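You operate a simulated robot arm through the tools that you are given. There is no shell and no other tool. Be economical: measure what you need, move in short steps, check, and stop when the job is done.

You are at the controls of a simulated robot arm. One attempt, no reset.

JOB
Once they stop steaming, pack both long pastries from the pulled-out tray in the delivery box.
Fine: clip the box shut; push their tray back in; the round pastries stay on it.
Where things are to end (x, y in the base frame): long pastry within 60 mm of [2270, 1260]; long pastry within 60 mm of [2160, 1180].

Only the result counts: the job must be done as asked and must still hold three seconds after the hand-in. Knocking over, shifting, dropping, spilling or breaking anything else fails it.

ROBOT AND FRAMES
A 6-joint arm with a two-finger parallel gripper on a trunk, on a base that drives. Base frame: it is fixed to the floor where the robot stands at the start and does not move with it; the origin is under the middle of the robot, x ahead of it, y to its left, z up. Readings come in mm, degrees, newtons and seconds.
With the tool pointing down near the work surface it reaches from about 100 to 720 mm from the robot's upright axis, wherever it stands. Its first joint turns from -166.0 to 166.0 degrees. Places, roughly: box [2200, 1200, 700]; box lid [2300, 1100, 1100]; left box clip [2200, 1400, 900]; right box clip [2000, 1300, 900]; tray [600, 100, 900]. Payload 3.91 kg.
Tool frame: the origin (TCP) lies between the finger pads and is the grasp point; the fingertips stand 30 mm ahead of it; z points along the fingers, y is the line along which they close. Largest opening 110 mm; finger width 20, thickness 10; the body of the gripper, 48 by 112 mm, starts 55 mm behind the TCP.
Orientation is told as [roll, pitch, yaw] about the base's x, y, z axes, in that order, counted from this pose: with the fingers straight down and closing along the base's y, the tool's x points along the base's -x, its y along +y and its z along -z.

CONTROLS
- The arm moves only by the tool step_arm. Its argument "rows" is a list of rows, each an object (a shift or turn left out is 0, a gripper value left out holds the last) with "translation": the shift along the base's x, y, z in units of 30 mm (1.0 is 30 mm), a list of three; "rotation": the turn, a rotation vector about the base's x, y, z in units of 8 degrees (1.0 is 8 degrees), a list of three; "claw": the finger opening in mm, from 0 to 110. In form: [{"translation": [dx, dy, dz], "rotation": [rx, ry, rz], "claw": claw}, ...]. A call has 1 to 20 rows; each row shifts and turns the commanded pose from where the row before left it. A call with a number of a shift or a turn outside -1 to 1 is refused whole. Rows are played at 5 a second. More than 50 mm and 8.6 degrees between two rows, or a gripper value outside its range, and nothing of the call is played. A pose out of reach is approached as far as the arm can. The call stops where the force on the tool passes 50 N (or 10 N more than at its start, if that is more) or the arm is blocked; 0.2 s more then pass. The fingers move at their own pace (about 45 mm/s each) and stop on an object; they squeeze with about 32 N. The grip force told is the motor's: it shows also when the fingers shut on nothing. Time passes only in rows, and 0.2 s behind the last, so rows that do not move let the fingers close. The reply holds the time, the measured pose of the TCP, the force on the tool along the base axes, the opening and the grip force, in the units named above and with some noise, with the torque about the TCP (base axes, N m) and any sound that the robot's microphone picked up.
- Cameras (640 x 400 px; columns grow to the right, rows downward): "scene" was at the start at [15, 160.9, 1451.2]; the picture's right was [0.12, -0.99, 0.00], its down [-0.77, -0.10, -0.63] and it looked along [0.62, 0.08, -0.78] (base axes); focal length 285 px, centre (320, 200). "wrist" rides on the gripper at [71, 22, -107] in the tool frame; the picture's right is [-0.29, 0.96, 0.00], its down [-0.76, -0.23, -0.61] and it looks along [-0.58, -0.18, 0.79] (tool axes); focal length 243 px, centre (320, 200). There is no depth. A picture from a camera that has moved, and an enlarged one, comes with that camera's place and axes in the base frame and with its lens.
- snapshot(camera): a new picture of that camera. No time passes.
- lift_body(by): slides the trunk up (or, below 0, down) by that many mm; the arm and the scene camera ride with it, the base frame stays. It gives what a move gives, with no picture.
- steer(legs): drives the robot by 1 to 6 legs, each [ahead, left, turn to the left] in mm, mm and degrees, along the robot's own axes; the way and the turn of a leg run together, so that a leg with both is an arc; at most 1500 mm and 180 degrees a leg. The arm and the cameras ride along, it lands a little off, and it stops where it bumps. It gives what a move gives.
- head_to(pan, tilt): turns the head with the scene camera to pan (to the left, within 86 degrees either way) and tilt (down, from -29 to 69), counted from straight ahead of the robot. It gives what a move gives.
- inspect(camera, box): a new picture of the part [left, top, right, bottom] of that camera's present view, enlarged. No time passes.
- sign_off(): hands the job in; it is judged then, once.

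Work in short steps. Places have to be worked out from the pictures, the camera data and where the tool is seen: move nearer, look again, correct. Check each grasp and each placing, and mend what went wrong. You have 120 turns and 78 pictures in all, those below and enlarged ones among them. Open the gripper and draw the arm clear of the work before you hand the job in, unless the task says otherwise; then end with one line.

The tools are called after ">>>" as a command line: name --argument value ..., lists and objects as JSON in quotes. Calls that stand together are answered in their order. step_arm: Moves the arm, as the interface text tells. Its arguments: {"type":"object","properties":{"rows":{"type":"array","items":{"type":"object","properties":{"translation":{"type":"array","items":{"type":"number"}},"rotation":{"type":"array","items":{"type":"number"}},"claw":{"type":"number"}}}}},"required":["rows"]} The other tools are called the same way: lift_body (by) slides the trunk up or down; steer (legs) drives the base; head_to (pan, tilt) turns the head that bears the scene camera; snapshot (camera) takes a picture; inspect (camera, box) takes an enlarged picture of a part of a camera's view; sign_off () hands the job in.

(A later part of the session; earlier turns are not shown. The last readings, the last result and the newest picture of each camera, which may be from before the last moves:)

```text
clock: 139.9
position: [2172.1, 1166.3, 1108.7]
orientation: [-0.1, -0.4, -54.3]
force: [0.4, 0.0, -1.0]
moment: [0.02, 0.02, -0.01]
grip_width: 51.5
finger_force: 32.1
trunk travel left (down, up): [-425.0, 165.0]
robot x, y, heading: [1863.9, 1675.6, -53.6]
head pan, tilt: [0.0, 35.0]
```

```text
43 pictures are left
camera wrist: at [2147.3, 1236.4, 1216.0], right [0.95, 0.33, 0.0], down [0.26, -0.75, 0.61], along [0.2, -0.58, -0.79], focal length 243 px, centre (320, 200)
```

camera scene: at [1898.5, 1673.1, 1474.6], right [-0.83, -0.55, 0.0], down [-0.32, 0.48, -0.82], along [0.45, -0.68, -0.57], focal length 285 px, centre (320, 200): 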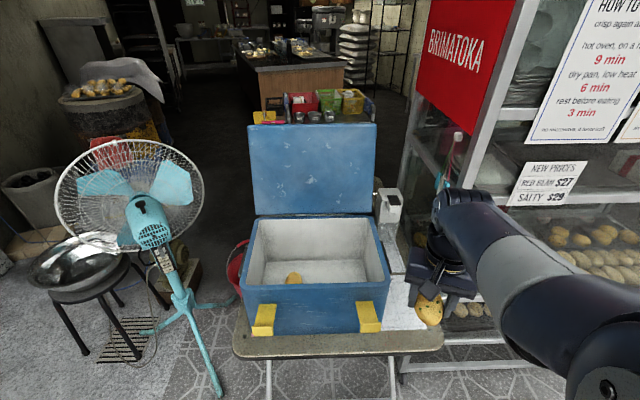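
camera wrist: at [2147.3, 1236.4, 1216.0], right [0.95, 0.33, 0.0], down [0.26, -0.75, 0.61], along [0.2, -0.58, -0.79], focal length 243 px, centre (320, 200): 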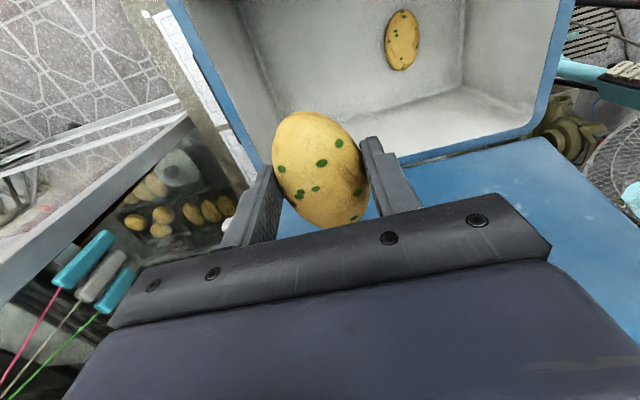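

There is clearance to the right wall, so I descend.

>>> step_arm --rows '[{"translation": [0, 0, -1]}, {"translation": [0, 0, -1]}, {"translation": [0, 0, -1]}, {"translation": [0, 0, -1]}, {"translation": [0, 0, -1]}, {"translation": [0, 0, -1]}, {"translation": [0, 0, -1]}, {"translation": [0, 0, -1]}, {"translation": [0, 0, -1]}, {"translation": [0, 0, -1]}, {"translation": [0, 0, -0.5]}, {"translation": [0, 0, -0.2]}]'

>>> step_arm --rows '[{"translation": [0, 0, -0.15]}, {"translation": [0, 0, -0.1]}, {}]'

```text
clock: 142.5
position: [2171.4, 1163.7, 788.6]
orientation: [-0.1, -0.4, -54.2]
force: [0.1, 0.5, -0.1]
moment: [0.04, -0.02, 0.01]
grip_width: 51.4
finger_force: 31.8
trunk travel left (down, up): [-425.0, 165.0]
robot x, y, heading: [1866.6, 1674.4, -53.6]
head pan, tilt: [0.0, 35.0]
```

```text
clock: 143.3
position: [2171.4, 1164.2, 780.3]
orientation: [-0.2, -0.5, -54.2]
force: [-0.3, -0.8, -0.9]
moment: [0.01, -0.02, 0.01]
grip_width: 51.5
finger_force: 32.2
trunk travel left (down, up): [-425.0, 165.0]
robot x, y, heading: [1864.9, 1678.0, -53.7]
head pan, tilt: [0.0, 35.0]
```

Five millimetres to go. I lower 4 mm more, release, and rise out.

>>> step_arm --rows '[{"translation": [0, 0, -0.12]}, {"claw": 76}, {}, {}, {}, {"translation": [0, 0, 0.7]}, {"translation": [0, 0, 1]}, {"translation": [0, 0, 1]}, {"translation": [0, 0, 1]}, {"translation": [0, 0, 1]}, {"translation": [0, 0, 1]}, {"translation": [0, 0, 1]}, {"translation": [0, 0, 1]}, {"translation": [0, 0, 1]}, {"translation": [0, 0, 1]}]'

>>> snapshot --camera "wrist"

```text
clock: 146.5
position: [2171.1, 1162.4, 1067.7]
orientation: [0.0, -0.5, -54.2]
force: [0.6, 0.5, 0.1]
moment: [-0.04, -0.04, 0.01]
grip_width: 76.0
finger_force: 0.0
trunk travel left (down, up): [-425.0, 165.0]
robot x, y, heading: [1866.8, 1675.8, -53.6]
head pan, tilt: [0.0, 35.0]
```

```text
42 pictures are left
camera wrist: at [2146.0, 1235.3, 1175.4], right [0.95, 0.33, 0.0], down [0.26, -0.75, 0.61], along [0.2, -0.58, -0.79], focal length 243 px, centre (320, 200)
```

wrist: 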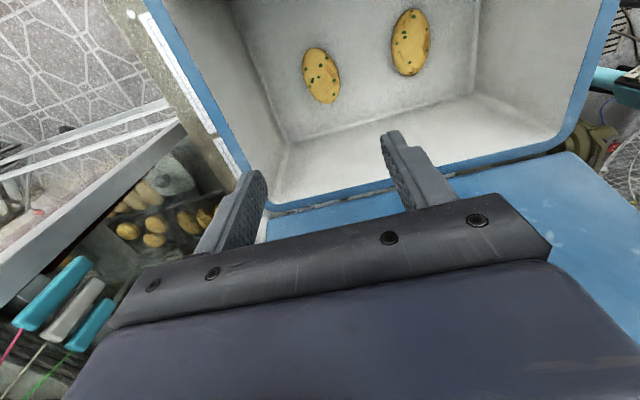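

Both pastries are in the box. For the lid I raise the trunk, back the arm out of view, and look closely at the lid.

>>> lift_body --by 165

>>> step_arm --rows '[{"translation": [-0.9, 0.1, 0]}, {"translation": [-0.9, 0.1, 0]}, {"translation": [-0.9, 0.1, 0]}, {"translation": [-0.9, 0.1, 0]}, {"translation": [-0.9, 0.1, 0]}, {"translation": [-0.9, 0.1, 0]}, {"translation": [-0.9, 0.1, 0]}]'

>>> head_to --pan 0 --tilt 40

>>> snapshot --camera "scene"

```text
clock: 148.4
position: [2171.6, 1164.2, 1232.6]
orientation: [0.0, -0.4, -54.2]
force: [0.0, 1.1, 0.6]
moment: [-0.03, 0.01, 0.01]
grip_width: 75.9
finger_force: 0.1
trunk travel left (down, up): [-590.0, 0.0]
robot x, y, heading: [1870.8, 1675.1, -53.7]
head pan, tilt: [0.0, 35.0]
```

```text
clock: 150.0
position: [1982.9, 1182.9, 1233.6]
orientation: [-0.1, -0.4, -54.1]
force: [0.3, -0.3, 0.5]
moment: [0.03, 0.01, 0.03]
grip_width: 75.9
finger_force: 0.1
trunk travel left (down, up): [-590.0, 0.0]
robot x, y, heading: [1870.6, 1672.7, -53.8]
head pan, tilt: [0.0, 35.0]
```

```text
clock: 150.7
position: [1983.5, 1183.4, 1234.3]
orientation: [-0.1, -0.4, -54.1]
force: [-0.5, -0.4, -0.5]
moment: [0.03, -0.02, 0.03]
grip_width: 76.2
finger_force: 0.0
trunk travel left (down, up): [-590.0, 0.0]
robot x, y, heading: [1865.5, 1678.0, -53.8]
head pan, tilt: [0.0, 40.0]
```

```text
41 pictures are left
camera scene: at [2005.7, 1744.4, 1632.0], right [-0.81, -0.59, 0.0], down [-0.38, 0.52, -0.77], along [0.45, -0.62, -0.64], focal length 285 px, centre (320, 200)
```

scene: 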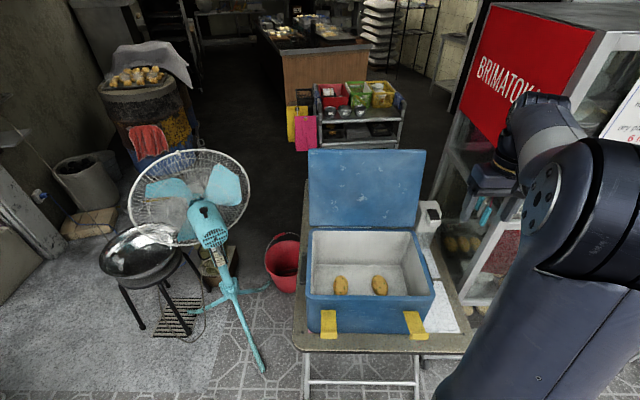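

>>> inspect --camera "scene" --box '[270, 140, 450, 260]'

>>> inspect --camera "scene" --box '[280, 220, 460, 340]'

```text
3.33 times, centred on (360, 200) of scene
camera zoom: at [2005.7, 1744.4, 1632.0], right [-0.81, -0.59, 0.0], down [-0.38, 0.52, -0.77], along [0.45, -0.62, -0.64], focal length 950 px, centre (187, 200)
```

zoom: 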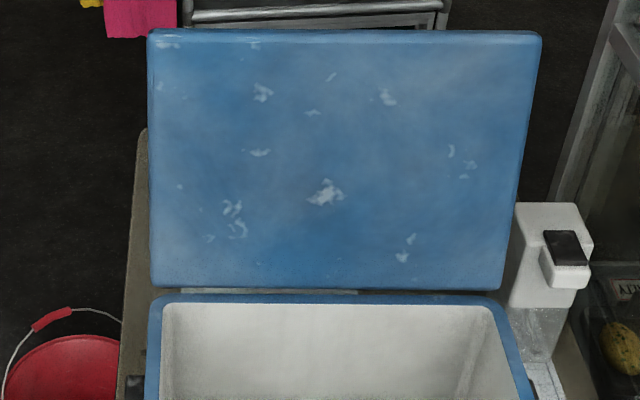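

```text
3.33 times, centred on (370, 280) of scene
camera zoom: at [2005.7, 1744.4, 1632.0], right [-0.81, -0.59, 0.0], down [-0.38, 0.52, -0.77], along [0.45, -0.62, -0.64], focal length 950 px, centre (153, -67)
```

zoom: 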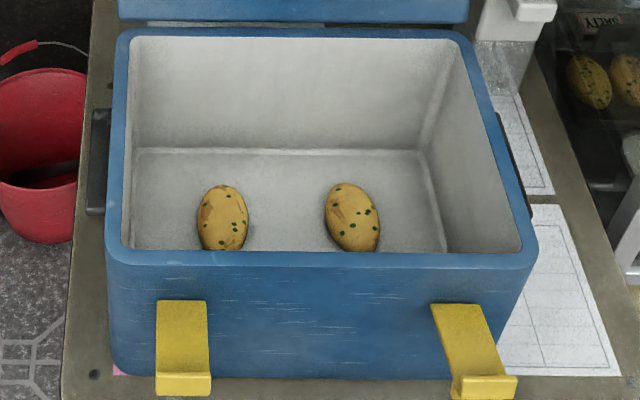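

The lid leans back about 14°, with its top edge near d≈190, z≈1200, and its hinge at d≈122. I centre the arm over the box with the closing axis along the lid's swing (yaw 36°), then drive 85 closer. The base radius of about 300 keeps it clear of the table.

>>> step_arm --rows '[{"translation": [0.5, 0.3, 0], "rotation": [0, 0, 0.95]}, {"translation": [0.5, 0.3, 0], "rotation": [0, 0, 0.95]}, {"translation": [0.5, 0.3, 0], "rotation": [0, 0, 0.95]}, {"translation": [0.5, 0.3, 0], "rotation": [0, 0, 0.95]}, {"translation": [0.5, 0.3, 0], "rotation": [0, 0, 0.95]}, {"translation": [0.5, 0.3, 0], "rotation": [0, 0, 0.95]}, {"translation": [0.5, 0.3, 0], "rotation": [0, 0, 0.95]}, {"translation": [0.5, 0.3, 0], "rotation": [0, 0, 0.95]}, {"translation": [0.5, 0.3, 0], "rotation": [0, 0, 0.95]}, {"translation": [0.5, 0.3, 0], "rotation": [0, 0, 0.95]}, {"translation": [0.5, 0.3, 0], "rotation": [0, 0, 0.95]}, {"translation": [0.5, 0.3, 0], "rotation": [0, 0, 0.85]}]'

>>> steer --legs '[[85, 0, 0]]'

>>> snapshot --camera "wrist"

```text
clock: 153.2
position: [2161.9, 1291.9, 1235.6]
orientation: [-0.2, -0.5, 36.5]
force: [-0.1, -0.5, 0.2]
moment: [-0.02, 0.0, 0.02]
grip_width: 75.9
finger_force: 0.1
trunk travel left (down, up): [-590.0, 0.0]
robot x, y, heading: [1866.2, 1675.5, -53.8]
head pan, tilt: [0.0, 40.0]
```

```text
clock: 154.3
position: [2213.8, 1221.8, 1235.4]
orientation: [-0.1, -0.4, 36.3]
force: [0.3, -0.8, -0.7]
moment: [0.01, 0.0, -0.04]
grip_width: 75.8
finger_force: 0.2
trunk travel left (down, up): [-590.0, 0.0]
robot x, y, heading: [1918.4, 1605.5, -53.9]
head pan, tilt: [0.0, 40.0]
```

```text
38 pictures are left
camera wrist: at [2141.8, 1197.4, 1341.2], right [-0.33, 0.94, 0.0], down [0.74, 0.26, 0.61], along [0.58, 0.2, -0.79], focal length 243 px, centre (320, 200)
```

wrist: 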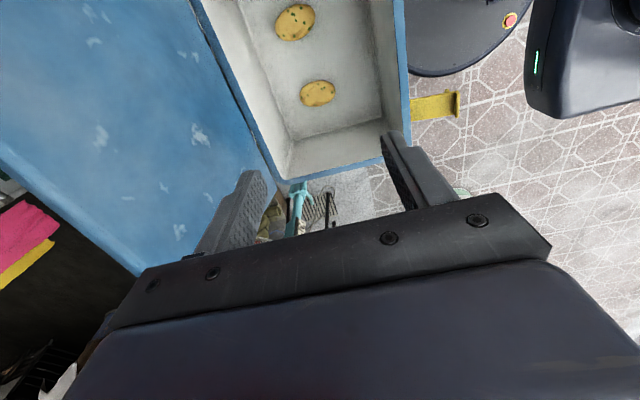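

The base is fine. I raise the gripper, open fully, and move over the lid's top edge so it straddles it.

>>> step_arm --rows '[{"translation": [0, 0, 1], "claw": 110}, {"translation": [0, 0, 0.5]}, {"translation": [0.59, -0.81, 0]}, {"translation": [0.59, -0.81, 0]}, {"translation": [0.59, -0.81, 0]}, {"translation": [0.59, -0.81, 0]}, {"translation": [0.59, -0.81, 0]}]'

>>> snapshot --camera "scene"

```text
clock: 155.9
position: [2301.1, 1100.6, 1277.6]
orientation: [0.0, -0.5, 36.2]
force: [-0.2, -0.1, -0.2]
moment: [0.0, 0.02, 0.01]
grip_width: 110.0
finger_force: 0.0
trunk travel left (down, up): [-590.0, 0.0]
robot x, y, heading: [1924.6, 1602.4, -53.8]
head pan, tilt: [0.0, 40.0]
```

```text
37 pictures are left
camera scene: at [2057.0, 1674.4, 1632.0], right [-0.81, -0.59, 0.0], down [-0.38, 0.52, -0.77], along [0.45, -0.62, -0.64], focal length 285 px, centre (320, 200)
```

scene: 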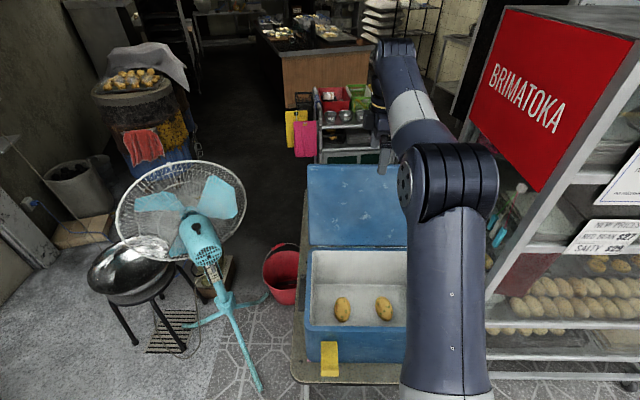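

I go 62 mm further over the lid edge and check reach.

>>> step_arm --rows '[{"translation": [0.59, -0.81, 0]}, {"translation": [0.59, -0.81, 0]}]'

>>> snapshot --camera "wrist"

```text
clock: 156.5
position: [2333.7, 1056.9, 1260.4]
orientation: [-0.6, -0.3, 36.2]
force: [0.4, -0.4, -1.0]
moment: [0.09, 0.05, -0.01]
grip_width: 109.9
finger_force: 0.1
out of reach, approached as far as the arm can: row 2
trunk travel left (down, up): [-590.0, 0.0]
robot x, y, heading: [1915.9, 1606.8, -53.5]
head pan, tilt: [0.0, 40.0]
```

```text
36 pictures are left
camera wrist: at [2260.5, 1033.1, 1367.5], right [-0.33, 0.94, -0.01], down [0.74, 0.27, 0.62], along [0.58, 0.2, -0.79], focal length 243 px, centre (320, 200)
```

wrist: 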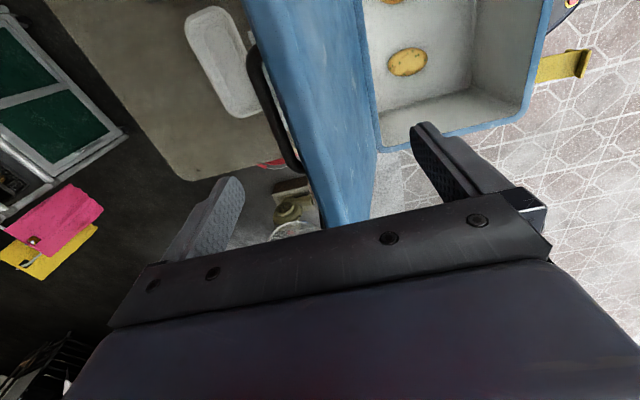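

The lid edge is between the open fingers. I lower 55 mm to straddle it.

>>> step_arm --rows '[{"translation": [0, 0, -0.6]}, {"translation": [0, 0, -0.6]}, {"translation": [0, 0, -0.6]}]'

>>> snapshot --camera "wrist"

```text
clock: 157.3
position: [2331.3, 1061.4, 1209.6]
orientation: [0.0, -0.4, 36.3]
force: [-0.2, 0.3, 0.0]
moment: [0.01, 0.0, 0.01]
grip_width: 110.0
finger_force: 0.1
trunk travel left (down, up): [-590.0, 0.0]
robot x, y, heading: [1916.7, 1607.3, -53.8]
head pan, tilt: [0.0, 40.0]
```

```text
35 pictures are left
camera wrist: at [2258.4, 1037.5, 1315.7], right [-0.33, 0.94, 0.0], down [0.74, 0.26, 0.61], along [0.58, 0.2, -0.79], focal length 243 px, centre (320, 200)
```

wrist: 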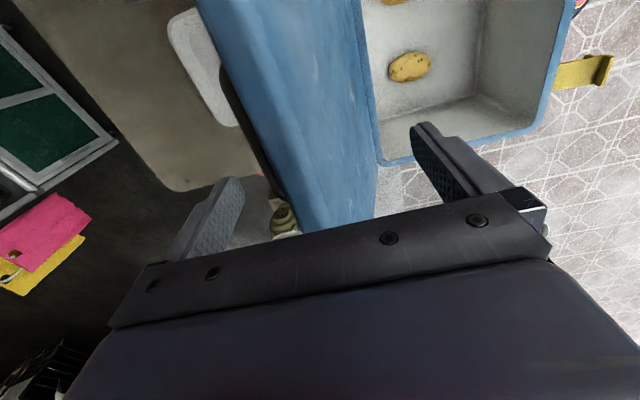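

I lower 15 mm more and pull the lid forward along its arc with the rear finger, up to just past vertical.

>>> step_arm --rows '[{"translation": [0, 0, -0.5]}, {"translation": [-0.5, 0.69, 0.17]}, {"translation": [-0.54, 0.74, 0.08]}, {"translation": [-0.54, 0.74, 0]}]'

>>> snapshot --camera "wrist"

```text
clock: 158.3
position: [2282.6, 1126.4, 1201.6]
orientation: [-0.1, -0.4, 36.2]
force: [-0.9, 0.3, 0.2]
moment: [0.01, -0.01, 0.01]
grip_width: 110.1
finger_force: 0.0
trunk travel left (down, up): [-590.0, 0.0]
robot x, y, heading: [1917.8, 1605.8, -54.0]
head pan, tilt: [0.0, 40.0]
```

```text
34 pictures are left
camera wrist: at [2210.3, 1103.0, 1307.6], right [-0.33, 0.94, 0.0], down [0.74, 0.26, 0.61], along [0.58, 0.2, -0.79], focal length 243 px, centre (320, 200)
```

wrist: 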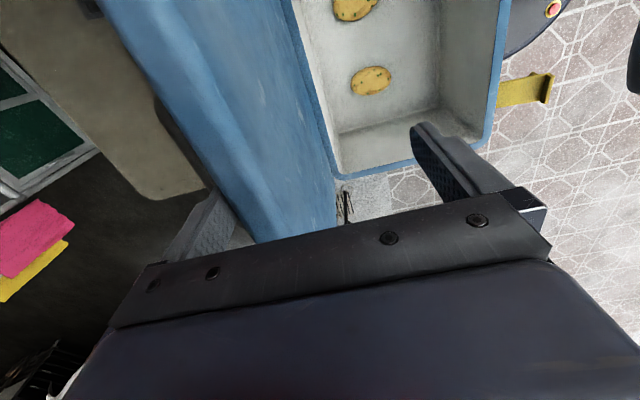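

The rear finger is about to meet the lid's back. I continue along the arc.

>>> step_arm --rows '[{"translation": [-0.53, 0.73, -0.05]}, {"translation": [-0.53, 0.72, -0.1]}, {"translation": [-0.51, 0.7, -0.2]}, {"translation": [-0.5, 0.68, -0.3]}]'

>>> snapshot --camera "wrist"

```text
clock: 159.3
position: [2220.0, 1213.3, 1182.3]
orientation: [0.0, -0.4, 36.2]
force: [0.1, -0.6, -0.3]
moment: [0.03, 0.01, 0.03]
grip_width: 110.0
finger_force: 0.0
trunk travel left (down, up): [-590.0, 0.0]
robot x, y, heading: [1919.9, 1606.2, -53.6]
head pan, tilt: [0.0, 40.0]
```

```text
33 pictures are left
camera wrist: at [2148.7, 1188.8, 1289.5], right [-0.33, 0.94, 0.0], down [0.74, 0.26, 0.61], along [0.58, 0.2, -0.79], focal length 243 px, centre (320, 200)
```

wrist: 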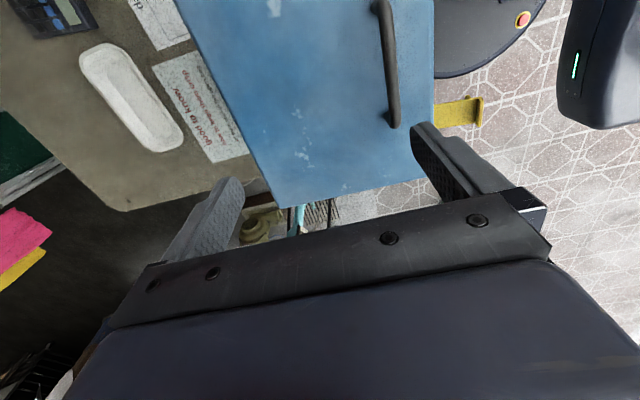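

The lid swung past vertical and fell shut. I check it from the scene camera.

>>> step_arm --rows '[{"translation": [-0.6, -0.4, 0.3]}, {"translation": [-0.6, -0.4, 0.3]}, {"translation": [-0.6, -0.4, 0]}, {"translation": [-0.6, -0.4, 0]}, {"translation": [-0.6, -0.4, 0]}, {"translation": [-0.6, -0.4, 0]}]'

>>> inspect --camera "scene" --box '[270, 190, 480, 390]'

```text
clock: 160.7
position: [2115.2, 1139.4, 1200.5]
orientation: [0.0, -0.4, 36.4]
force: [0.0, 0.4, 0.2]
moment: [0.0, 0.0, 0.0]
grip_width: 109.8
finger_force: 0.1
trunk travel left (down, up): [-590.0, 0.0]
robot x, y, heading: [1918.4, 1606.4, -53.8]
head pan, tilt: [0.0, 40.0]
```

```text
2.00 times, centred on (375, 290) of scene
camera zoom: at [2056.4, 1674.8, 1632.0], right [-0.81, -0.59, 0.0], down [-0.38, 0.52, -0.77], along [0.45, -0.62, -0.64], focal length 570 px, centre (210, 20)
```

zoom: 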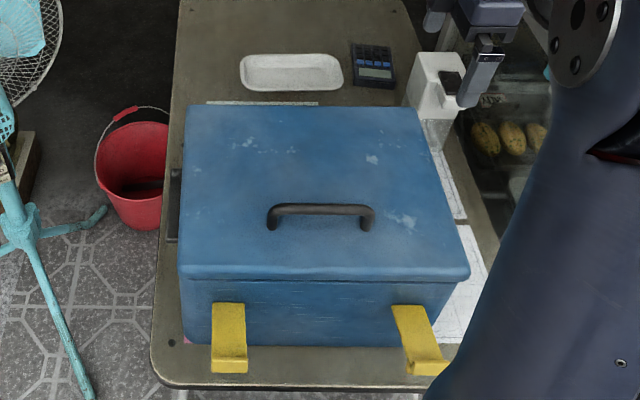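

The lid is shut flush. Next come the clips: I move over the left clip, turn back to yaw −54°, lower the trunk, and look.

>>> step_arm --rows '[{"translation": [0.29, 0.78, 0], "rotation": [0, 0, -0.94], "claw": 85}, {"translation": [0.29, 0.78, 0], "rotation": [0, 0, -0.94]}, {"translation": [0.29, 0.78, 0], "rotation": [0, 0, -0.94]}, {"translation": [0.29, 0.78, 0], "rotation": [0, 0, -0.94]}, {"translation": [0.29, 0.78, 0], "rotation": [0, 0, -0.94]}, {"translation": [0.29, 0.78, 0], "rotation": [0, 0, -0.94]}, {"translation": [0.29, 0.78, 0], "rotation": [0, 0, -0.94]}, {"translation": [0.29, 0.78, 0], "rotation": [0, 0, -0.94]}, {"translation": [0.29, 0.78, 0], "rotation": [0, 0, -0.94]}, {"translation": [0.29, 0.78, 0], "rotation": [0, 0, -0.94]}, {"translation": [0.29, 0.78, 0], "rotation": [0, 0, -0.94]}, {"translation": [0.29, 0.78, 0], "rotation": [0, 0, -0.94]}]'

>>> lift_body --by -165

>>> snapshot --camera "wrist"

>>> snapshot --camera "scene"

```text
clock: 163.3
position: [2217.3, 1419.3, 1199.8]
orientation: [-0.1, -0.5, -54.1]
force: [1.2, -0.3, -0.3]
moment: [0.02, 0.02, -0.01]
grip_width: 85.4
finger_force: 0.0
trunk travel left (down, up): [-590.0, 0.0]
robot x, y, heading: [1921.2, 1603.5, -53.6]
head pan, tilt: [0.0, 40.0]
```

```text
clock: 165.2
position: [2216.6, 1419.7, 1035.3]
orientation: [0.0, -0.5, -54.0]
force: [0.6, -0.8, 0.1]
moment: [0.0, 0.0, -0.01]
grip_width: 85.0
finger_force: 0.2
trunk travel left (down, up): [-425.0, 165.0]
robot x, y, heading: [1916.3, 1609.0, -53.9]
head pan, tilt: [0.0, 40.0]
```

```text
31 pictures are left
camera wrist: at [2191.5, 1491.1, 1141.7], right [0.94, 0.33, 0.0], down [0.26, -0.75, 0.61], along [0.2, -0.58, -0.79], focal length 243 px, centre (320, 200)
```

wrist: 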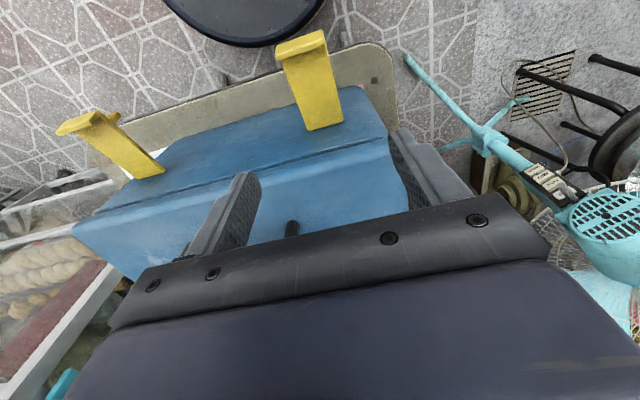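

```text
30 pictures are left
camera scene: at [2056.5, 1675.0, 1467.0], right [-0.81, -0.59, 0.0], down [-0.38, 0.52, -0.77], along [0.45, -0.62, -0.64], focal length 285 px, centre (320, 200)
```

scene: 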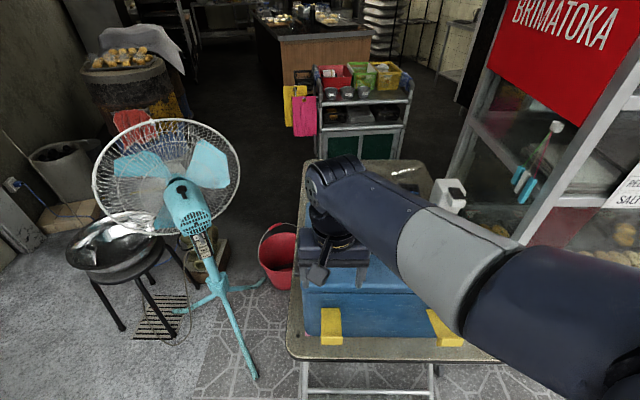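

I triangulated the clip better: hinge at about (d −140, z 867), tip at about (d −231, z 918), arm about 100 mm long and about 29° up. I will flip it with closed fingers tilted 45° pushing from below, so I back the base 100 mm and tilt the tool.

>>> steer --legs '[[-100, 0, 0]]'

>>> step_arm --rows '[{"rotation": [-0.76, -0.554, 0], "claw": 0}, {"rotation": [-0.76, -0.554, 0]}, {"rotation": [-0.76, -0.554, 0]}, {"rotation": [-0.76, -0.554, 0]}, {"rotation": [-0.76, -0.554, 0]}, {"rotation": [-0.76, -0.554, 0]}, {}]'

>>> snapshot --camera "wrist"

>>> snapshot --camera "scene"

```text
clock: 166.4
position: [2158.4, 1500.1, 1034.7]
orientation: [-0.1, -0.5, -54.0]
force: [-0.4, 0.3, 0.5]
moment: [-0.01, -0.02, -0.03]
grip_width: 84.9
finger_force: 0.1
trunk travel left (down, up): [-425.0, 165.0]
robot x, y, heading: [1865.5, 1685.2, -53.9]
head pan, tilt: [0.0, 40.0]
```

```text
clock: 168.0
position: [2159.2, 1499.4, 1034.2]
orientation: [0.1, -45.8, -54.2]
force: [0.6, -0.2, 0.3]
moment: [-0.01, 0.02, 0.0]
grip_width: 0.0
finger_force: 32.3
trunk travel left (down, up): [-425.0, 165.0]
robot x, y, heading: [1862.2, 1688.2, -53.6]
head pan, tilt: [0.0, 40.0]
```

```text
29 pictures are left
camera wrist: at [2100.5, 1615.6, 1059.0], right [0.89, 0.4, 0.21], down [-0.13, -0.21, 0.97], along [0.43, -0.89, -0.14], focal length 243 px, centre (320, 200)
```

wrist: 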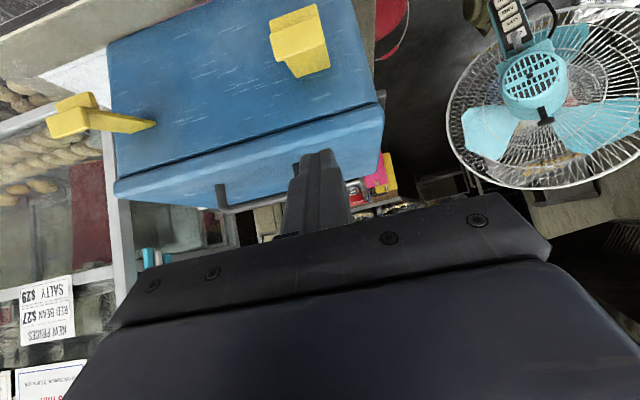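

```text
28 pictures are left
camera scene: at [1997.7, 1755.3, 1467.0], right [-0.81, -0.59, 0.0], down [-0.38, 0.52, -0.77], along [0.45, -0.62, -0.64], focal length 285 px, centre (320, 200)
```

scene: 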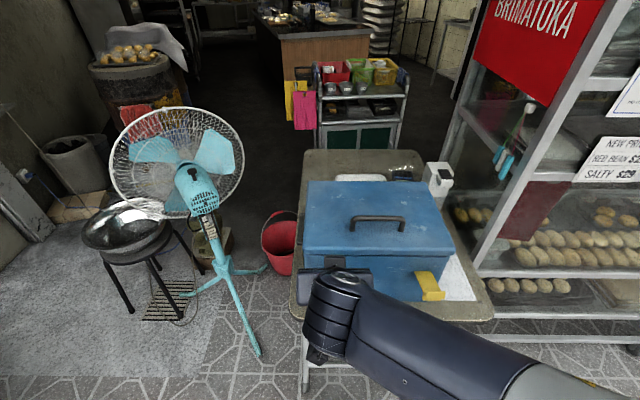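

The wrist view confirms it: the right clip runs from the wall at z≈870 to its tip at (d −236, z 903), and the left is similar at w=122. I back off a little, descend below the left clip's tip, and move in under it.

>>> step_arm --rows '[{"translation": [-0.37, 0.51, -0.3]}, {"translation": [0, 0, -1]}, {"translation": [0, 0, -1]}, {"translation": [0, 0, -1]}, {"translation": [0, 0, -1]}, {"translation": [0, 0, -0.85]}, {"translation": [0.45, -0.62, 0]}]'

>>> snapshot --camera "wrist"

```text
clock: 169.6
position: [2162.2, 1496.0, 879.5]
orientation: [0.0, -45.5, -54.0]
force: [-0.8, 0.7, 0.7]
moment: [0.03, 0.03, 0.01]
grip_width: 0.0
finger_force: 32.2
trunk travel left (down, up): [-425.0, 165.0]
robot x, y, heading: [1857.6, 1688.7, -53.8]
head pan, tilt: [0.0, 40.0]
```

```text
27 pictures are left
camera wrist: at [2103.3, 1611.9, 903.7], right [0.89, 0.4, 0.21], down [-0.13, -0.21, 0.97], along [0.43, -0.89, -0.14], focal length 243 px, centre (320, 200)
```

wrist: 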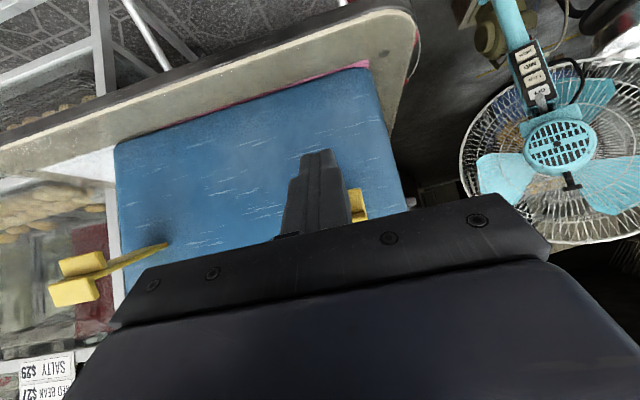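

The finger is beneath the clip tip. I push up and forward in small steps along the arc.

>>> step_arm --rows '[{"translation": [0.165, -0.227, 0.28]}, {"translation": [0.165, -0.227, 0.28]}, {"translation": [0.165, -0.227, 0.28]}, {"translation": [0.165, -0.227, 0.28]}, {"translation": [0.165, -0.227, 0.28]}]'

>>> snapshot --camera "wrist"

```text
clock: 170.8
position: [2187.6, 1464.0, 923.0]
orientation: [0.0, -45.6, -54.1]
force: [-1.8, 4.8, 1.4]
moment: [0.05, -0.04, 0.05]
grip_width: 0.0
finger_force: 32.3
trunk travel left (down, up): [-425.0, 165.0]
robot x, y, heading: [1860.2, 1686.8, -53.5]
head pan, tilt: [0.0, 40.0]
```

```text
26 pictures are left
camera wrist: at [2128.5, 1578.8, 946.7], right [0.89, 0.4, 0.21], down [-0.13, -0.21, 0.97], along [0.43, -0.89, -0.14], focal length 243 px, centre (320, 200)
```

wrist: 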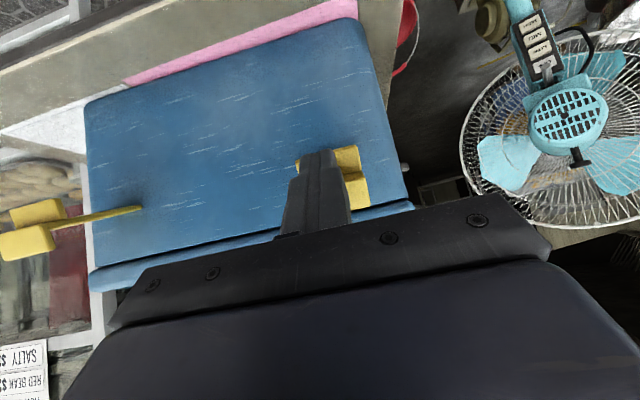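

There's light contact (5 N). I continue, curving forward.

>>> step_arm --rows '[{"translation": [0.165, -0.227, 0.28]}, {"translation": [0.165, -0.227, 0.28]}, {"translation": [0.2, -0.275, 0.2]}, {"translation": [0.2, -0.275, 0.2]}, {"translation": [0.22, -0.3, 0.1]}]'

>>> snapshot --camera "wrist"

```text
clock: 172.0
position: [2216.1, 1423.6, 954.7]
orientation: [0.0, -45.6, -54.1]
force: [0.5, 2.6, 2.9]
moment: [0.02, 0.02, 0.03]
grip_width: 0.0
finger_force: 32.2
trunk travel left (down, up): [-425.0, 165.0]
robot x, y, heading: [1864.9, 1688.1, -53.7]
head pan, tilt: [0.0, 40.0]
```

```text
25 pictures are left
camera wrist: at [2158.1, 1539.5, 978.5], right [0.89, 0.4, 0.21], down [-0.13, -0.21, 0.97], along [0.43, -0.89, -0.14], focal length 243 px, centre (320, 200)
```

wrist: 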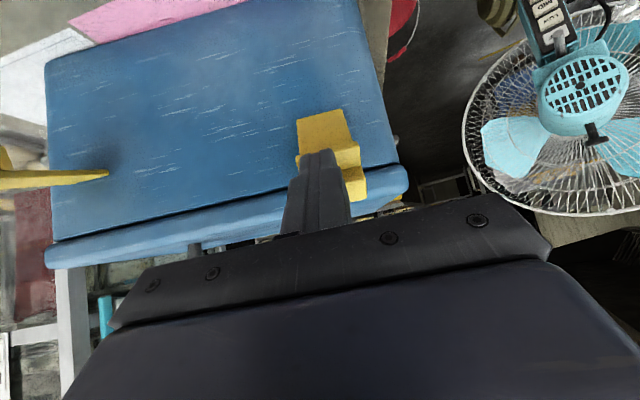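

The clip is swinging up. I keep pushing forward until it seats.

>>> step_arm --rows '[{"translation": [0.2, -0.275, 0.1]}, {"translation": [0.2, -0.275, 0.05]}, {"translation": [0.2, -0.275, 0]}, {"translation": [0.2, -0.275, 0]}, {"translation": [0.2, -0.275, 0]}]'

>>> snapshot --camera "wrist"

```text
clock: 173.2
position: [2243.9, 1382.1, 959.1]
orientation: [0.0, -45.5, -54.0]
force: [0.2, 3.1, 2.6]
moment: [0.03, -0.01, 0.02]
grip_width: 0.0
finger_force: 31.9
trunk travel left (down, up): [-425.0, 165.0]
robot x, y, heading: [1859.1, 1688.0, -53.7]
head pan, tilt: [0.0, 40.0]
```

```text
24 pictures are left
camera wrist: at [2186.3, 1498.6, 983.4], right [0.89, 0.4, 0.21], down [-0.13, -0.21, 0.97], along [0.43, -0.89, -0.14], focal length 243 px, centre (320, 200)
```

wrist: 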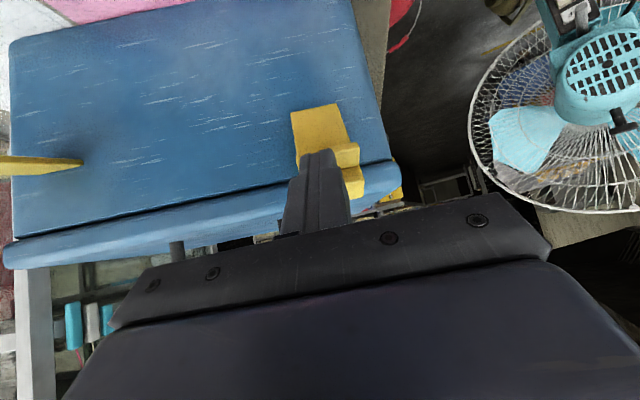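

It isn't seated yet and the force stays at 4 N. I push on in steps.

>>> step_arm --rows '[{"translation": [0.2, -0.275, 0]}, {"translation": [0.2, -0.275, 0]}, {"translation": [0.15, -0.2, 0]}, {"translation": [0.15, -0.2, 0]}]'

>>> snapshot --camera "wrist"

```text
clock: 174.2
position: [2265.3, 1354.6, 958.7]
orientation: [0.0, -45.6, -54.1]
force: [0.1, 4.3, 4.4]
moment: [0.0, -0.01, -0.06]
grip_width: 0.0
finger_force: 32.0
trunk travel left (down, up): [-425.0, 165.0]
robot x, y, heading: [1857.5, 1686.8, -53.9]
head pan, tilt: [0.0, 40.0]
```

```text
23 pictures are left
camera wrist: at [2207.2, 1470.1, 983.6], right [0.89, 0.4, 0.21], down [-0.13, -0.21, 0.97], along [0.43, -0.89, -0.14], focal length 243 px, centre (320, 200)
```

wrist: 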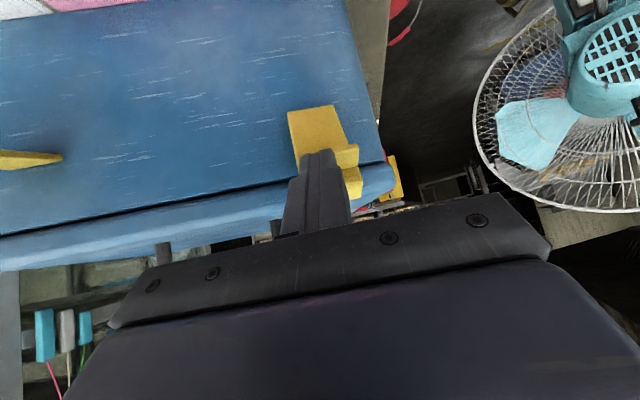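

Reconstructed positions suggest the whole box may be sliding. I stop and check with the scene camera.

>>> snapshot --camera "scene"

```text
22 pictures are left
camera scene: at [1997.4, 1756.1, 1467.0], right [-0.81, -0.59, 0.0], down [-0.38, 0.52, -0.77], along [0.45, -0.62, -0.64], focal length 285 px, centre (320, 200)
```

scene: 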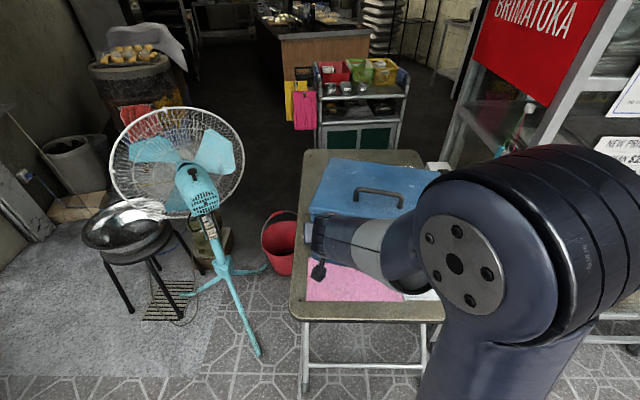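

The box slid back about 70 mm on a slick sheet. I'll drag it back later by the lid handle. First I zoom in on the clip state.

>>> inspect --camera "wrist" --box '[250, 80, 430, 230]'

```text
2.67 times, centred on (340, 155) of wrist
camera zoom: at [2207.2, 1470.1, 983.6], right [0.89, 0.4, 0.21], down [-0.13, -0.21, 0.97], along [0.43, -0.89, -0.14], focal length 647 px, centre (267, 320)
```

zoom: 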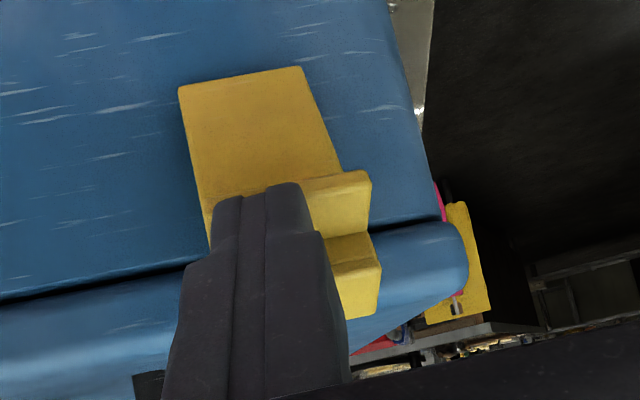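

The fingertip ended up pressing on the tab from above, so it slid the box instead of lifting the clip. I back off and look at where the clip is now.

>>> step_arm --rows '[{"translation": [-0.4, 0.55, 0.3]}, {"translation": [-0.59, 0.81, 0]}, {"translation": [-0.59, 0.81, 0]}, {"translation": [-0.59, 0.81, 0]}, {"translation": [-0.59, 0.81, 0]}]'

>>> inspect --camera "wrist" --box '[20, 40, 440, 260]'

```text
clock: 175.4
position: [2182.0, 1469.0, 968.3]
orientation: [0.1, -45.5, -54.0]
force: [-1.3, 0.3, -1.4]
moment: [-0.02, 0.02, 0.01]
grip_width: 0.0
finger_force: 31.9
trunk travel left (down, up): [-425.0, 165.0]
robot x, y, heading: [1859.4, 1685.5, -53.8]
head pan, tilt: [0.0, 40.0]
```

```text
1.52 times, centred on (230, 150) of wrist
camera zoom: at [2124.3, 1585.9, 992.3], right [0.89, 0.4, 0.21], down [-0.13, -0.21, 0.97], along [0.43, -0.89, -0.14], focal length 370 px, centre (457, 276)
```

zoom: 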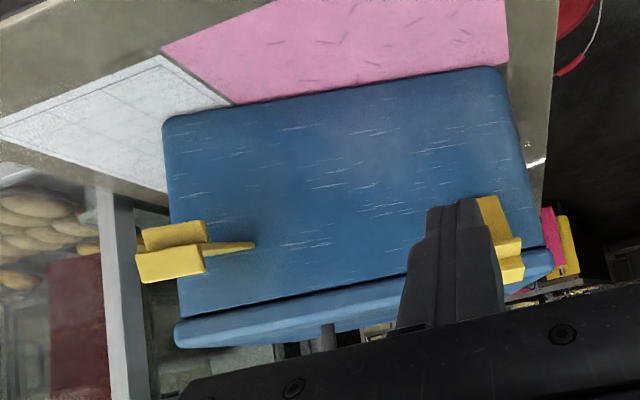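

I shift the gripper to the middle between the clips to compare them side by side.

>>> step_arm --rows '[{"translation": [-0.81, -0.59, 0]}, {"translation": [-0.81, -0.59, 0]}, {"translation": [-0.81, -0.59, 0]}]'

>>> inspect --camera "wrist" --box '[60, 30, 480, 260]'

```text
clock: 176.2
position: [2110.6, 1416.1, 968.6]
orientation: [0.0, -45.5, -54.2]
force: [0.0, 1.0, 0.1]
moment: [0.01, 0.0, 0.01]
grip_width: 0.0
finger_force: 31.7
trunk travel left (down, up): [-425.0, 165.0]
robot x, y, heading: [1860.9, 1686.6, -53.6]
head pan, tilt: [0.0, 40.0]
```

```text
1.52 times, centred on (270, 145) of wrist
camera zoom: at [2052.7, 1531.0, 992.7], right [0.89, 0.4, 0.21], down [-0.13, -0.21, 0.97], along [0.43, -0.89, -0.14], focal length 370 px, centre (396, 284)
```

zoom: 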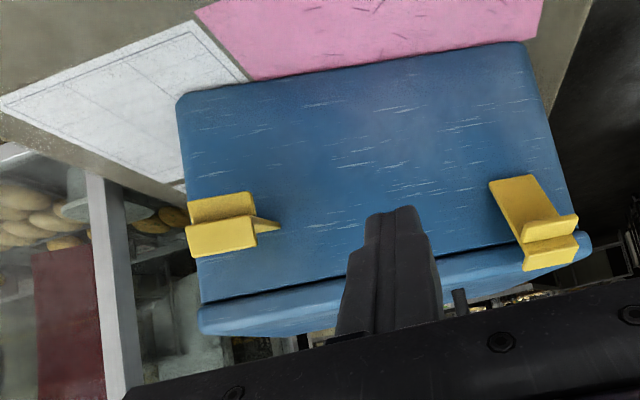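

The left clip is partly up (about 55°) and holds there by friction. I re-tilt to about 70° (nearly horizontal), slip the finger under its tab, and lift mostly vertically to avoid pushing the box.

>>> step_arm --rows '[{"rotation": [-0.8, -0.59, 0]}, {"rotation": [-0.8, -0.59, 0]}, {"rotation": [-0.8, -0.59, 0]}, {"translation": [0.765, 0.557, -0.25]}, {"translation": [0.765, 0.557, -0.7]}, {"translation": [0.765, 0.557, -0.7]}, {"translation": [0, 0, -0.7]}, {"translation": [0.53, -0.73, 0]}, {"translation": [0.53, -0.73, 0]}, {"translation": [0.53, -0.73, 0]}]'

>>> snapshot --camera "wrist"

```text
clock: 178.4
position: [2220.2, 1392.3, 896.3]
orientation: [-2.3, -61.5, -54.1]
force: [-0.9, -0.3, 0.1]
moment: [0.04, -0.03, -0.01]
grip_width: 0.1
finger_force: 31.7
out of reach, approached as far as the arm can: row 1, 2
trunk travel left (down, up): [-425.0, 165.0]
robot x, y, heading: [1857.8, 1684.0, -53.8]
head pan, tilt: [0.0, 40.0]
```

```text
18 pictures are left
camera wrist: at [2165.3, 1512.1, 883.7], right [0.87, 0.42, 0.24], down [-0.27, 0.03, 0.96], along [0.4, -0.91, 0.14], focal length 243 px, centre (320, 200)
```

wrist: 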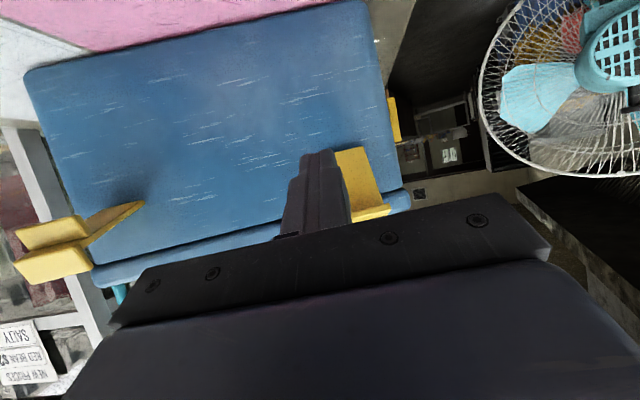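

The finger is just below the tab. I align w, step in under it, then lift along the tab's arc.

>>> step_arm --rows '[{"translation": [0.71, -0.35, 0.5]}, {"translation": [0.08, -0.11, 0.3]}, {"translation": [0.08, -0.11, 0.3]}, {"translation": [0.1, -0.14, 0.25]}, {"translation": [0.1, -0.14, 0.25]}]'

>>> inspect --camera "wrist" --box '[200, 60, 440, 240]'

```text
clock: 179.6
position: [2251.2, 1368.9, 945.6]
orientation: [-2.3, -61.6, -54.1]
force: [0.4, -0.2, -0.3]
moment: [0.02, -0.03, 0.0]
grip_width: 0.3
finger_force: 31.8
trunk travel left (down, up): [-425.0, 165.0]
robot x, y, heading: [1860.2, 1686.7, -53.6]
head pan, tilt: [0.0, 40.0]
```

```text
2.22 times, centred on (320, 150) of wrist
camera zoom: at [2197.1, 1486.9, 931.9], right [0.88, 0.42, 0.24], down [-0.27, 0.03, 0.96], along [0.4, -0.91, 0.14], focal length 539 px, centre (320, 311)
```

zoom: 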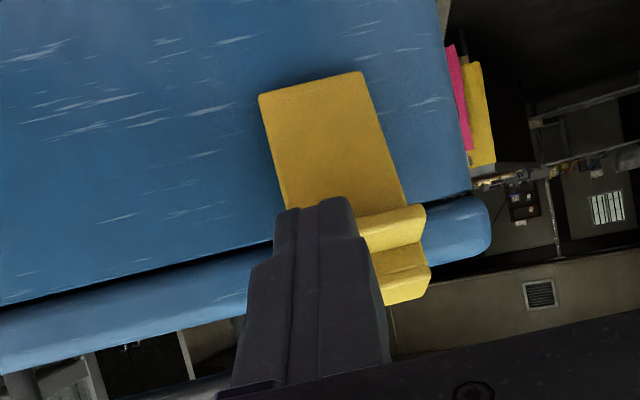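

No contact was felt, so the clip is more upright than I judged. I draw the arm aside and view it from the scene camera.

>>> step_arm --rows '[{"translation": [-0.59, 0.81, 0]}, {"translation": [-0.59, 0.81, 0]}, {"translation": [-0.59, 0.81, -0.5]}, {"translation": [-0.78, -0.57, -0.2]}, {"translation": [-0.78, -0.57, -0.2]}, {"translation": [-0.81, -0.58, 0]}, {"translation": [-0.81, -0.58, 0]}, {"translation": [-0.81, -0.58, 0]}]'

>>> inspect --camera "scene" --box '[280, 150, 460, 330]'

```text
clock: 181.4
position: [2106.1, 1377.9, 919.3]
orientation: [-2.7, -61.7, -54.0]
force: [1.1, -0.2, -0.9]
moment: [-0.02, -0.02, -0.01]
grip_width: 0.0
finger_force: 31.8
out of reach, approached as far as the arm can: row 7, 8
trunk travel left (down, up): [-425.0, 165.0]
robot x, y, heading: [1859.8, 1684.2, -53.7]
head pan, tilt: [0.0, 40.0]
```

```text
2.22 times, centred on (370, 240) of scene
camera zoom: at [1997.7, 1755.2, 1467.0], right [-0.81, -0.59, 0.0], down [-0.38, 0.52, -0.77], along [0.45, -0.62, -0.64], focal length 633 px, centre (209, 111)
```

zoom: 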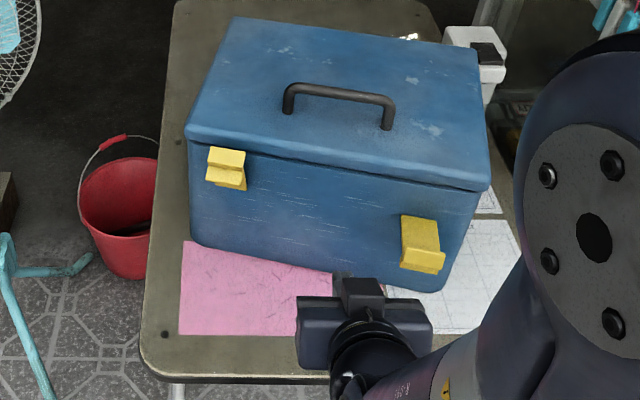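

The box has pivoted, with its left end back. The left clip looks nearly upright, so I zoom in on it.

>>> inspect --camera "scene" --box '[325, 195, 425, 255]'

```text
6.40 times, centred on (375, 225) of scene
camera zoom: at [1997.7, 1755.2, 1467.0], right [-0.81, -0.59, 0.0], down [-0.38, 0.52, -0.77], along [0.45, -0.62, -0.64], focal length 1823 px, centre (-32, 40)
```

zoom: 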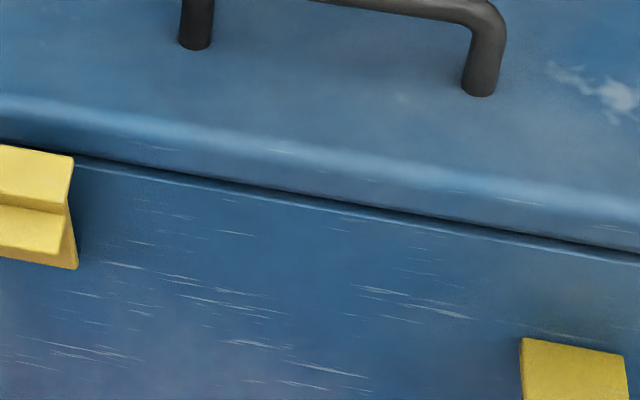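

The hook tip stands about 30 mm off the face, so the clip is about 70° up. The box is yawed to about 22.5°, with front centre ≈ (2199,1230). To close the clip without sliding the box, I'll straddle the lid's front edge: rear finger pressing on the lid, front finger outside the clip, then squeeze. First I raise and reorient the tool.

>>> step_arm --rows '[{"translation": [0, 0, 1], "rotation": [0.78, 0.57, 0]}, {"translation": [0, 0, 1], "rotation": [0.78, 0.57, 0]}, {"translation": [0, 0, 1], "rotation": [0.78, 0.57, 0]}, {"translation": [0, 0, 1], "rotation": [0.78, 0.57, 0]}, {"translation": [0, 0, 1], "rotation": [0.78, 0.57, 0]}, {"translation": [0, 0, 1], "rotation": [0.78, 0.57, 0]}, {"rotation": [0.78, 0.57, 0]}, {"rotation": [0.78, 0.57, 0]}, {"rotation": [0, 0, 0.96]}, {"rotation": [0, 0, 0.96]}, {"rotation": [0, 0, 0.96]}, {"rotation": [0, 0, 0.96]}, {"rotation": [0, 0, 0.96]}, {"rotation": [0, 0, 0.96]}, {"rotation": [0, 0, 0.96]}, {"rotation": [0, 0, 0.96]}, {"rotation": [0, 0, 0.96]}, {"rotation": [0, 0, 0.96]}]'

```text
clock: 185.2
position: [2093.9, 1364.4, 1072.4]
orientation: [-6.9, -8.0, 22.7]
force: [0.0, 0.6, 0.8]
moment: [-0.05, 0.01, 0.0]
grip_width: 0.0
finger_force: 31.5
out of reach, approached as far as the arm can: row 2, 3
trunk travel left (down, up): [-425.0, 165.0]
robot x, y, heading: [1860.0, 1690.0, -53.8]
head pan, tilt: [0.0, 40.0]
```

>>> step_arm --rows '[{"rotation": [-0.94, 0.144, 0], "translation": [0.5, -0.2, 0], "claw": 110}, {"rotation": [-0.94, 0.144, 0], "translation": [0.9, -0.3, 0]}, {"translation": [0.9, -0.4, 0]}, {"translation": [0.9, -0.4, 0]}, {"translation": [0.9, -0.4, 0]}, {"translation": [0.9, -0.4, 0]}, {"translation": [0.9, -0.4, 0]}, {"translation": [0.9, -0.4, 0]}]'

>>> snapshot --camera "wrist"

```text
clock: 187.0
position: [2297.0, 1279.7, 1073.3]
orientation: [-19.8, 0.0, 23.6]
force: [0.5, -0.1, 0.3]
moment: [-0.01, 0.01, -0.02]
grip_width: 109.9
finger_force: 0.0
trunk travel left (down, up): [-425.0, 165.0]
robot x, y, heading: [1859.2, 1691.0, -53.8]
head pan, tilt: [0.0, 40.0]
```

```text
14 pictures are left
camera wrist: at [2208.0, 1302.8, 1166.4], right [-0.09, 0.94, -0.32], down [0.7, 0.29, 0.65], along [0.71, -0.17, -0.69], focal length 243 px, centre (320, 200)
```

wrist: 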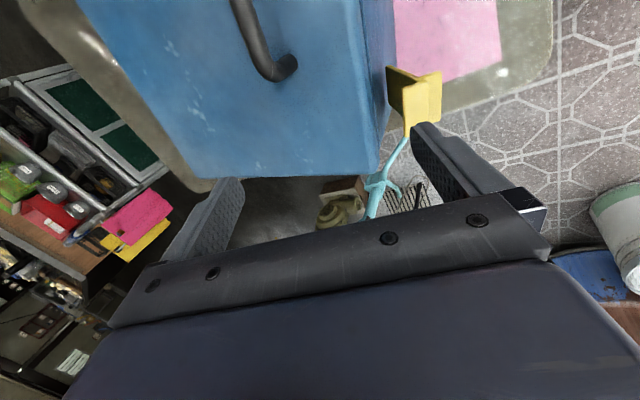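

Clear view: the clip's hook is just about 15 mm outside the lid edge. I shift outward 31 mm so the outer finger clears the tab, then lower towards the lid.

>>> step_arm --rows '[{"translation": [-0.2, 0.48, 0]}, {"translation": [-0.2, 0.48, 0]}, {"translation": [0, 0, -1]}, {"translation": [0, 0, -1]}, {"translation": [0, 0, -0.7]}]'

>>> snapshot --camera "wrist"

```text
clock: 188.2
position: [2285.4, 1305.7, 991.2]
orientation: [-19.9, 0.0, 23.6]
force: [-0.4, 0.6, -0.7]
moment: [-0.02, 0.01, 0.03]
grip_width: 110.0
finger_force: 0.1
trunk travel left (down, up): [-425.0, 165.0]
robot x, y, heading: [1861.3, 1685.1, -54.2]
head pan, tilt: [0.0, 40.0]
```

```text
13 pictures are left
camera wrist: at [2196.8, 1331.0, 1085.0], right [-0.09, 0.94, -0.32], down [0.7, 0.29, 0.65], along [0.71, -0.17, -0.69], focal length 243 px, centre (320, 200)
```

wrist: 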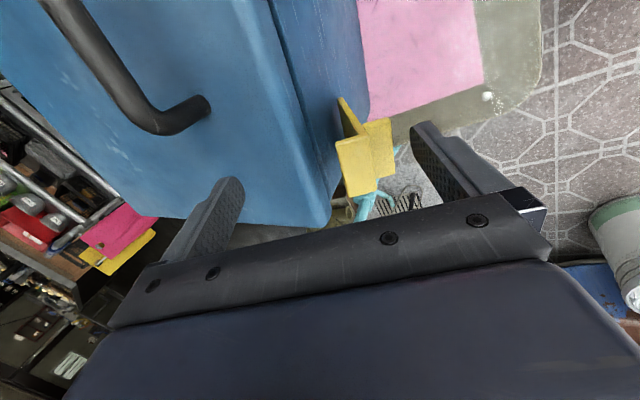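

The clip is between the fingers. I lower until the inner fingertip presses the lid.

>>> step_arm --rows '[{"translation": [0, 0, -0.2]}, {"translation": [0, 0, -0.1]}, {"translation": [0, 0, -0.1]}, {}]'

```text
clock: 189.2
position: [2285.5, 1307.2, 979.3]
orientation: [-19.7, 0.0, 23.6]
force: [-0.2, 0.4, 0.2]
moment: [0.0, -0.03, 0.0]
grip_width: 110.3
finger_force: 0.1
trunk travel left (down, up): [-425.0, 165.0]
robot x, y, heading: [1859.6, 1685.0, -53.7]
head pan, tilt: [0.0, 40.0]
```

>>> step_arm --rows '[{"translation": [0, 0, -0.1]}, {"translation": [0, 0, -0.1]}, {"translation": [0, 0, -0.1]}, {}]'

```text
clock: 190.2
position: [2286.8, 1306.5, 970.9]
orientation: [-19.9, 0.0, 23.7]
force: [-0.2, 0.4, 0.6]
moment: [-0.01, 0.0, -0.02]
grip_width: 110.1
finger_force: 0.0
trunk travel left (down, up): [-425.0, 165.0]
robot x, y, heading: [1860.2, 1687.7, -53.9]
head pan, tilt: [0.0, 40.0]
```

>>> step_arm --rows '[{"translation": [0, 0, -0.1]}, {"translation": [0, 0, -0.1]}, {"translation": [0, 0, -0.1]}, {"translation": [0, 0, -0.1]}, {}]'

```text
clock: 191.4
position: [2286.8, 1307.3, 965.2]
orientation: [-20.5, -0.4, 23.7]
force: [-1.6, 1.9, 47.3]
moment: [-2.74, -1.03, -0.34]
grip_width: 110.1
finger_force: 0.5
trunk travel left (down, up): [-425.0, 165.0]
robot x, y, heading: [1860.7, 1688.7, -53.8]
head pan, tilt: [0.0, 40.0]
```

The lid contact is firm at 47 N. I back up 5 mm, shift 11 mm inward, and press down again more lightly.

>>> step_arm --rows '[{"translation": [0, 0, 0.2]}, {"translation": [0.14, -0.34, 0]}, {"translation": [0, 0, -0.1]}, {"translation": [0, 0, -0.03]}, {}]'

```text
clock: 192.6
position: [2290.3, 1298.6, 965.9]
orientation: [-20.3, -0.2, 23.7]
force: [-2.4, 15.1, 42.5]
moment: [-2.32, -1.0, 0.23]
grip_width: 109.8
finger_force: 0.0
trunk travel left (down, up): [-425.0, 165.0]
robot x, y, heading: [1862.1, 1689.7, -53.7]
head pan, tilt: [0.0, 40.0]
```

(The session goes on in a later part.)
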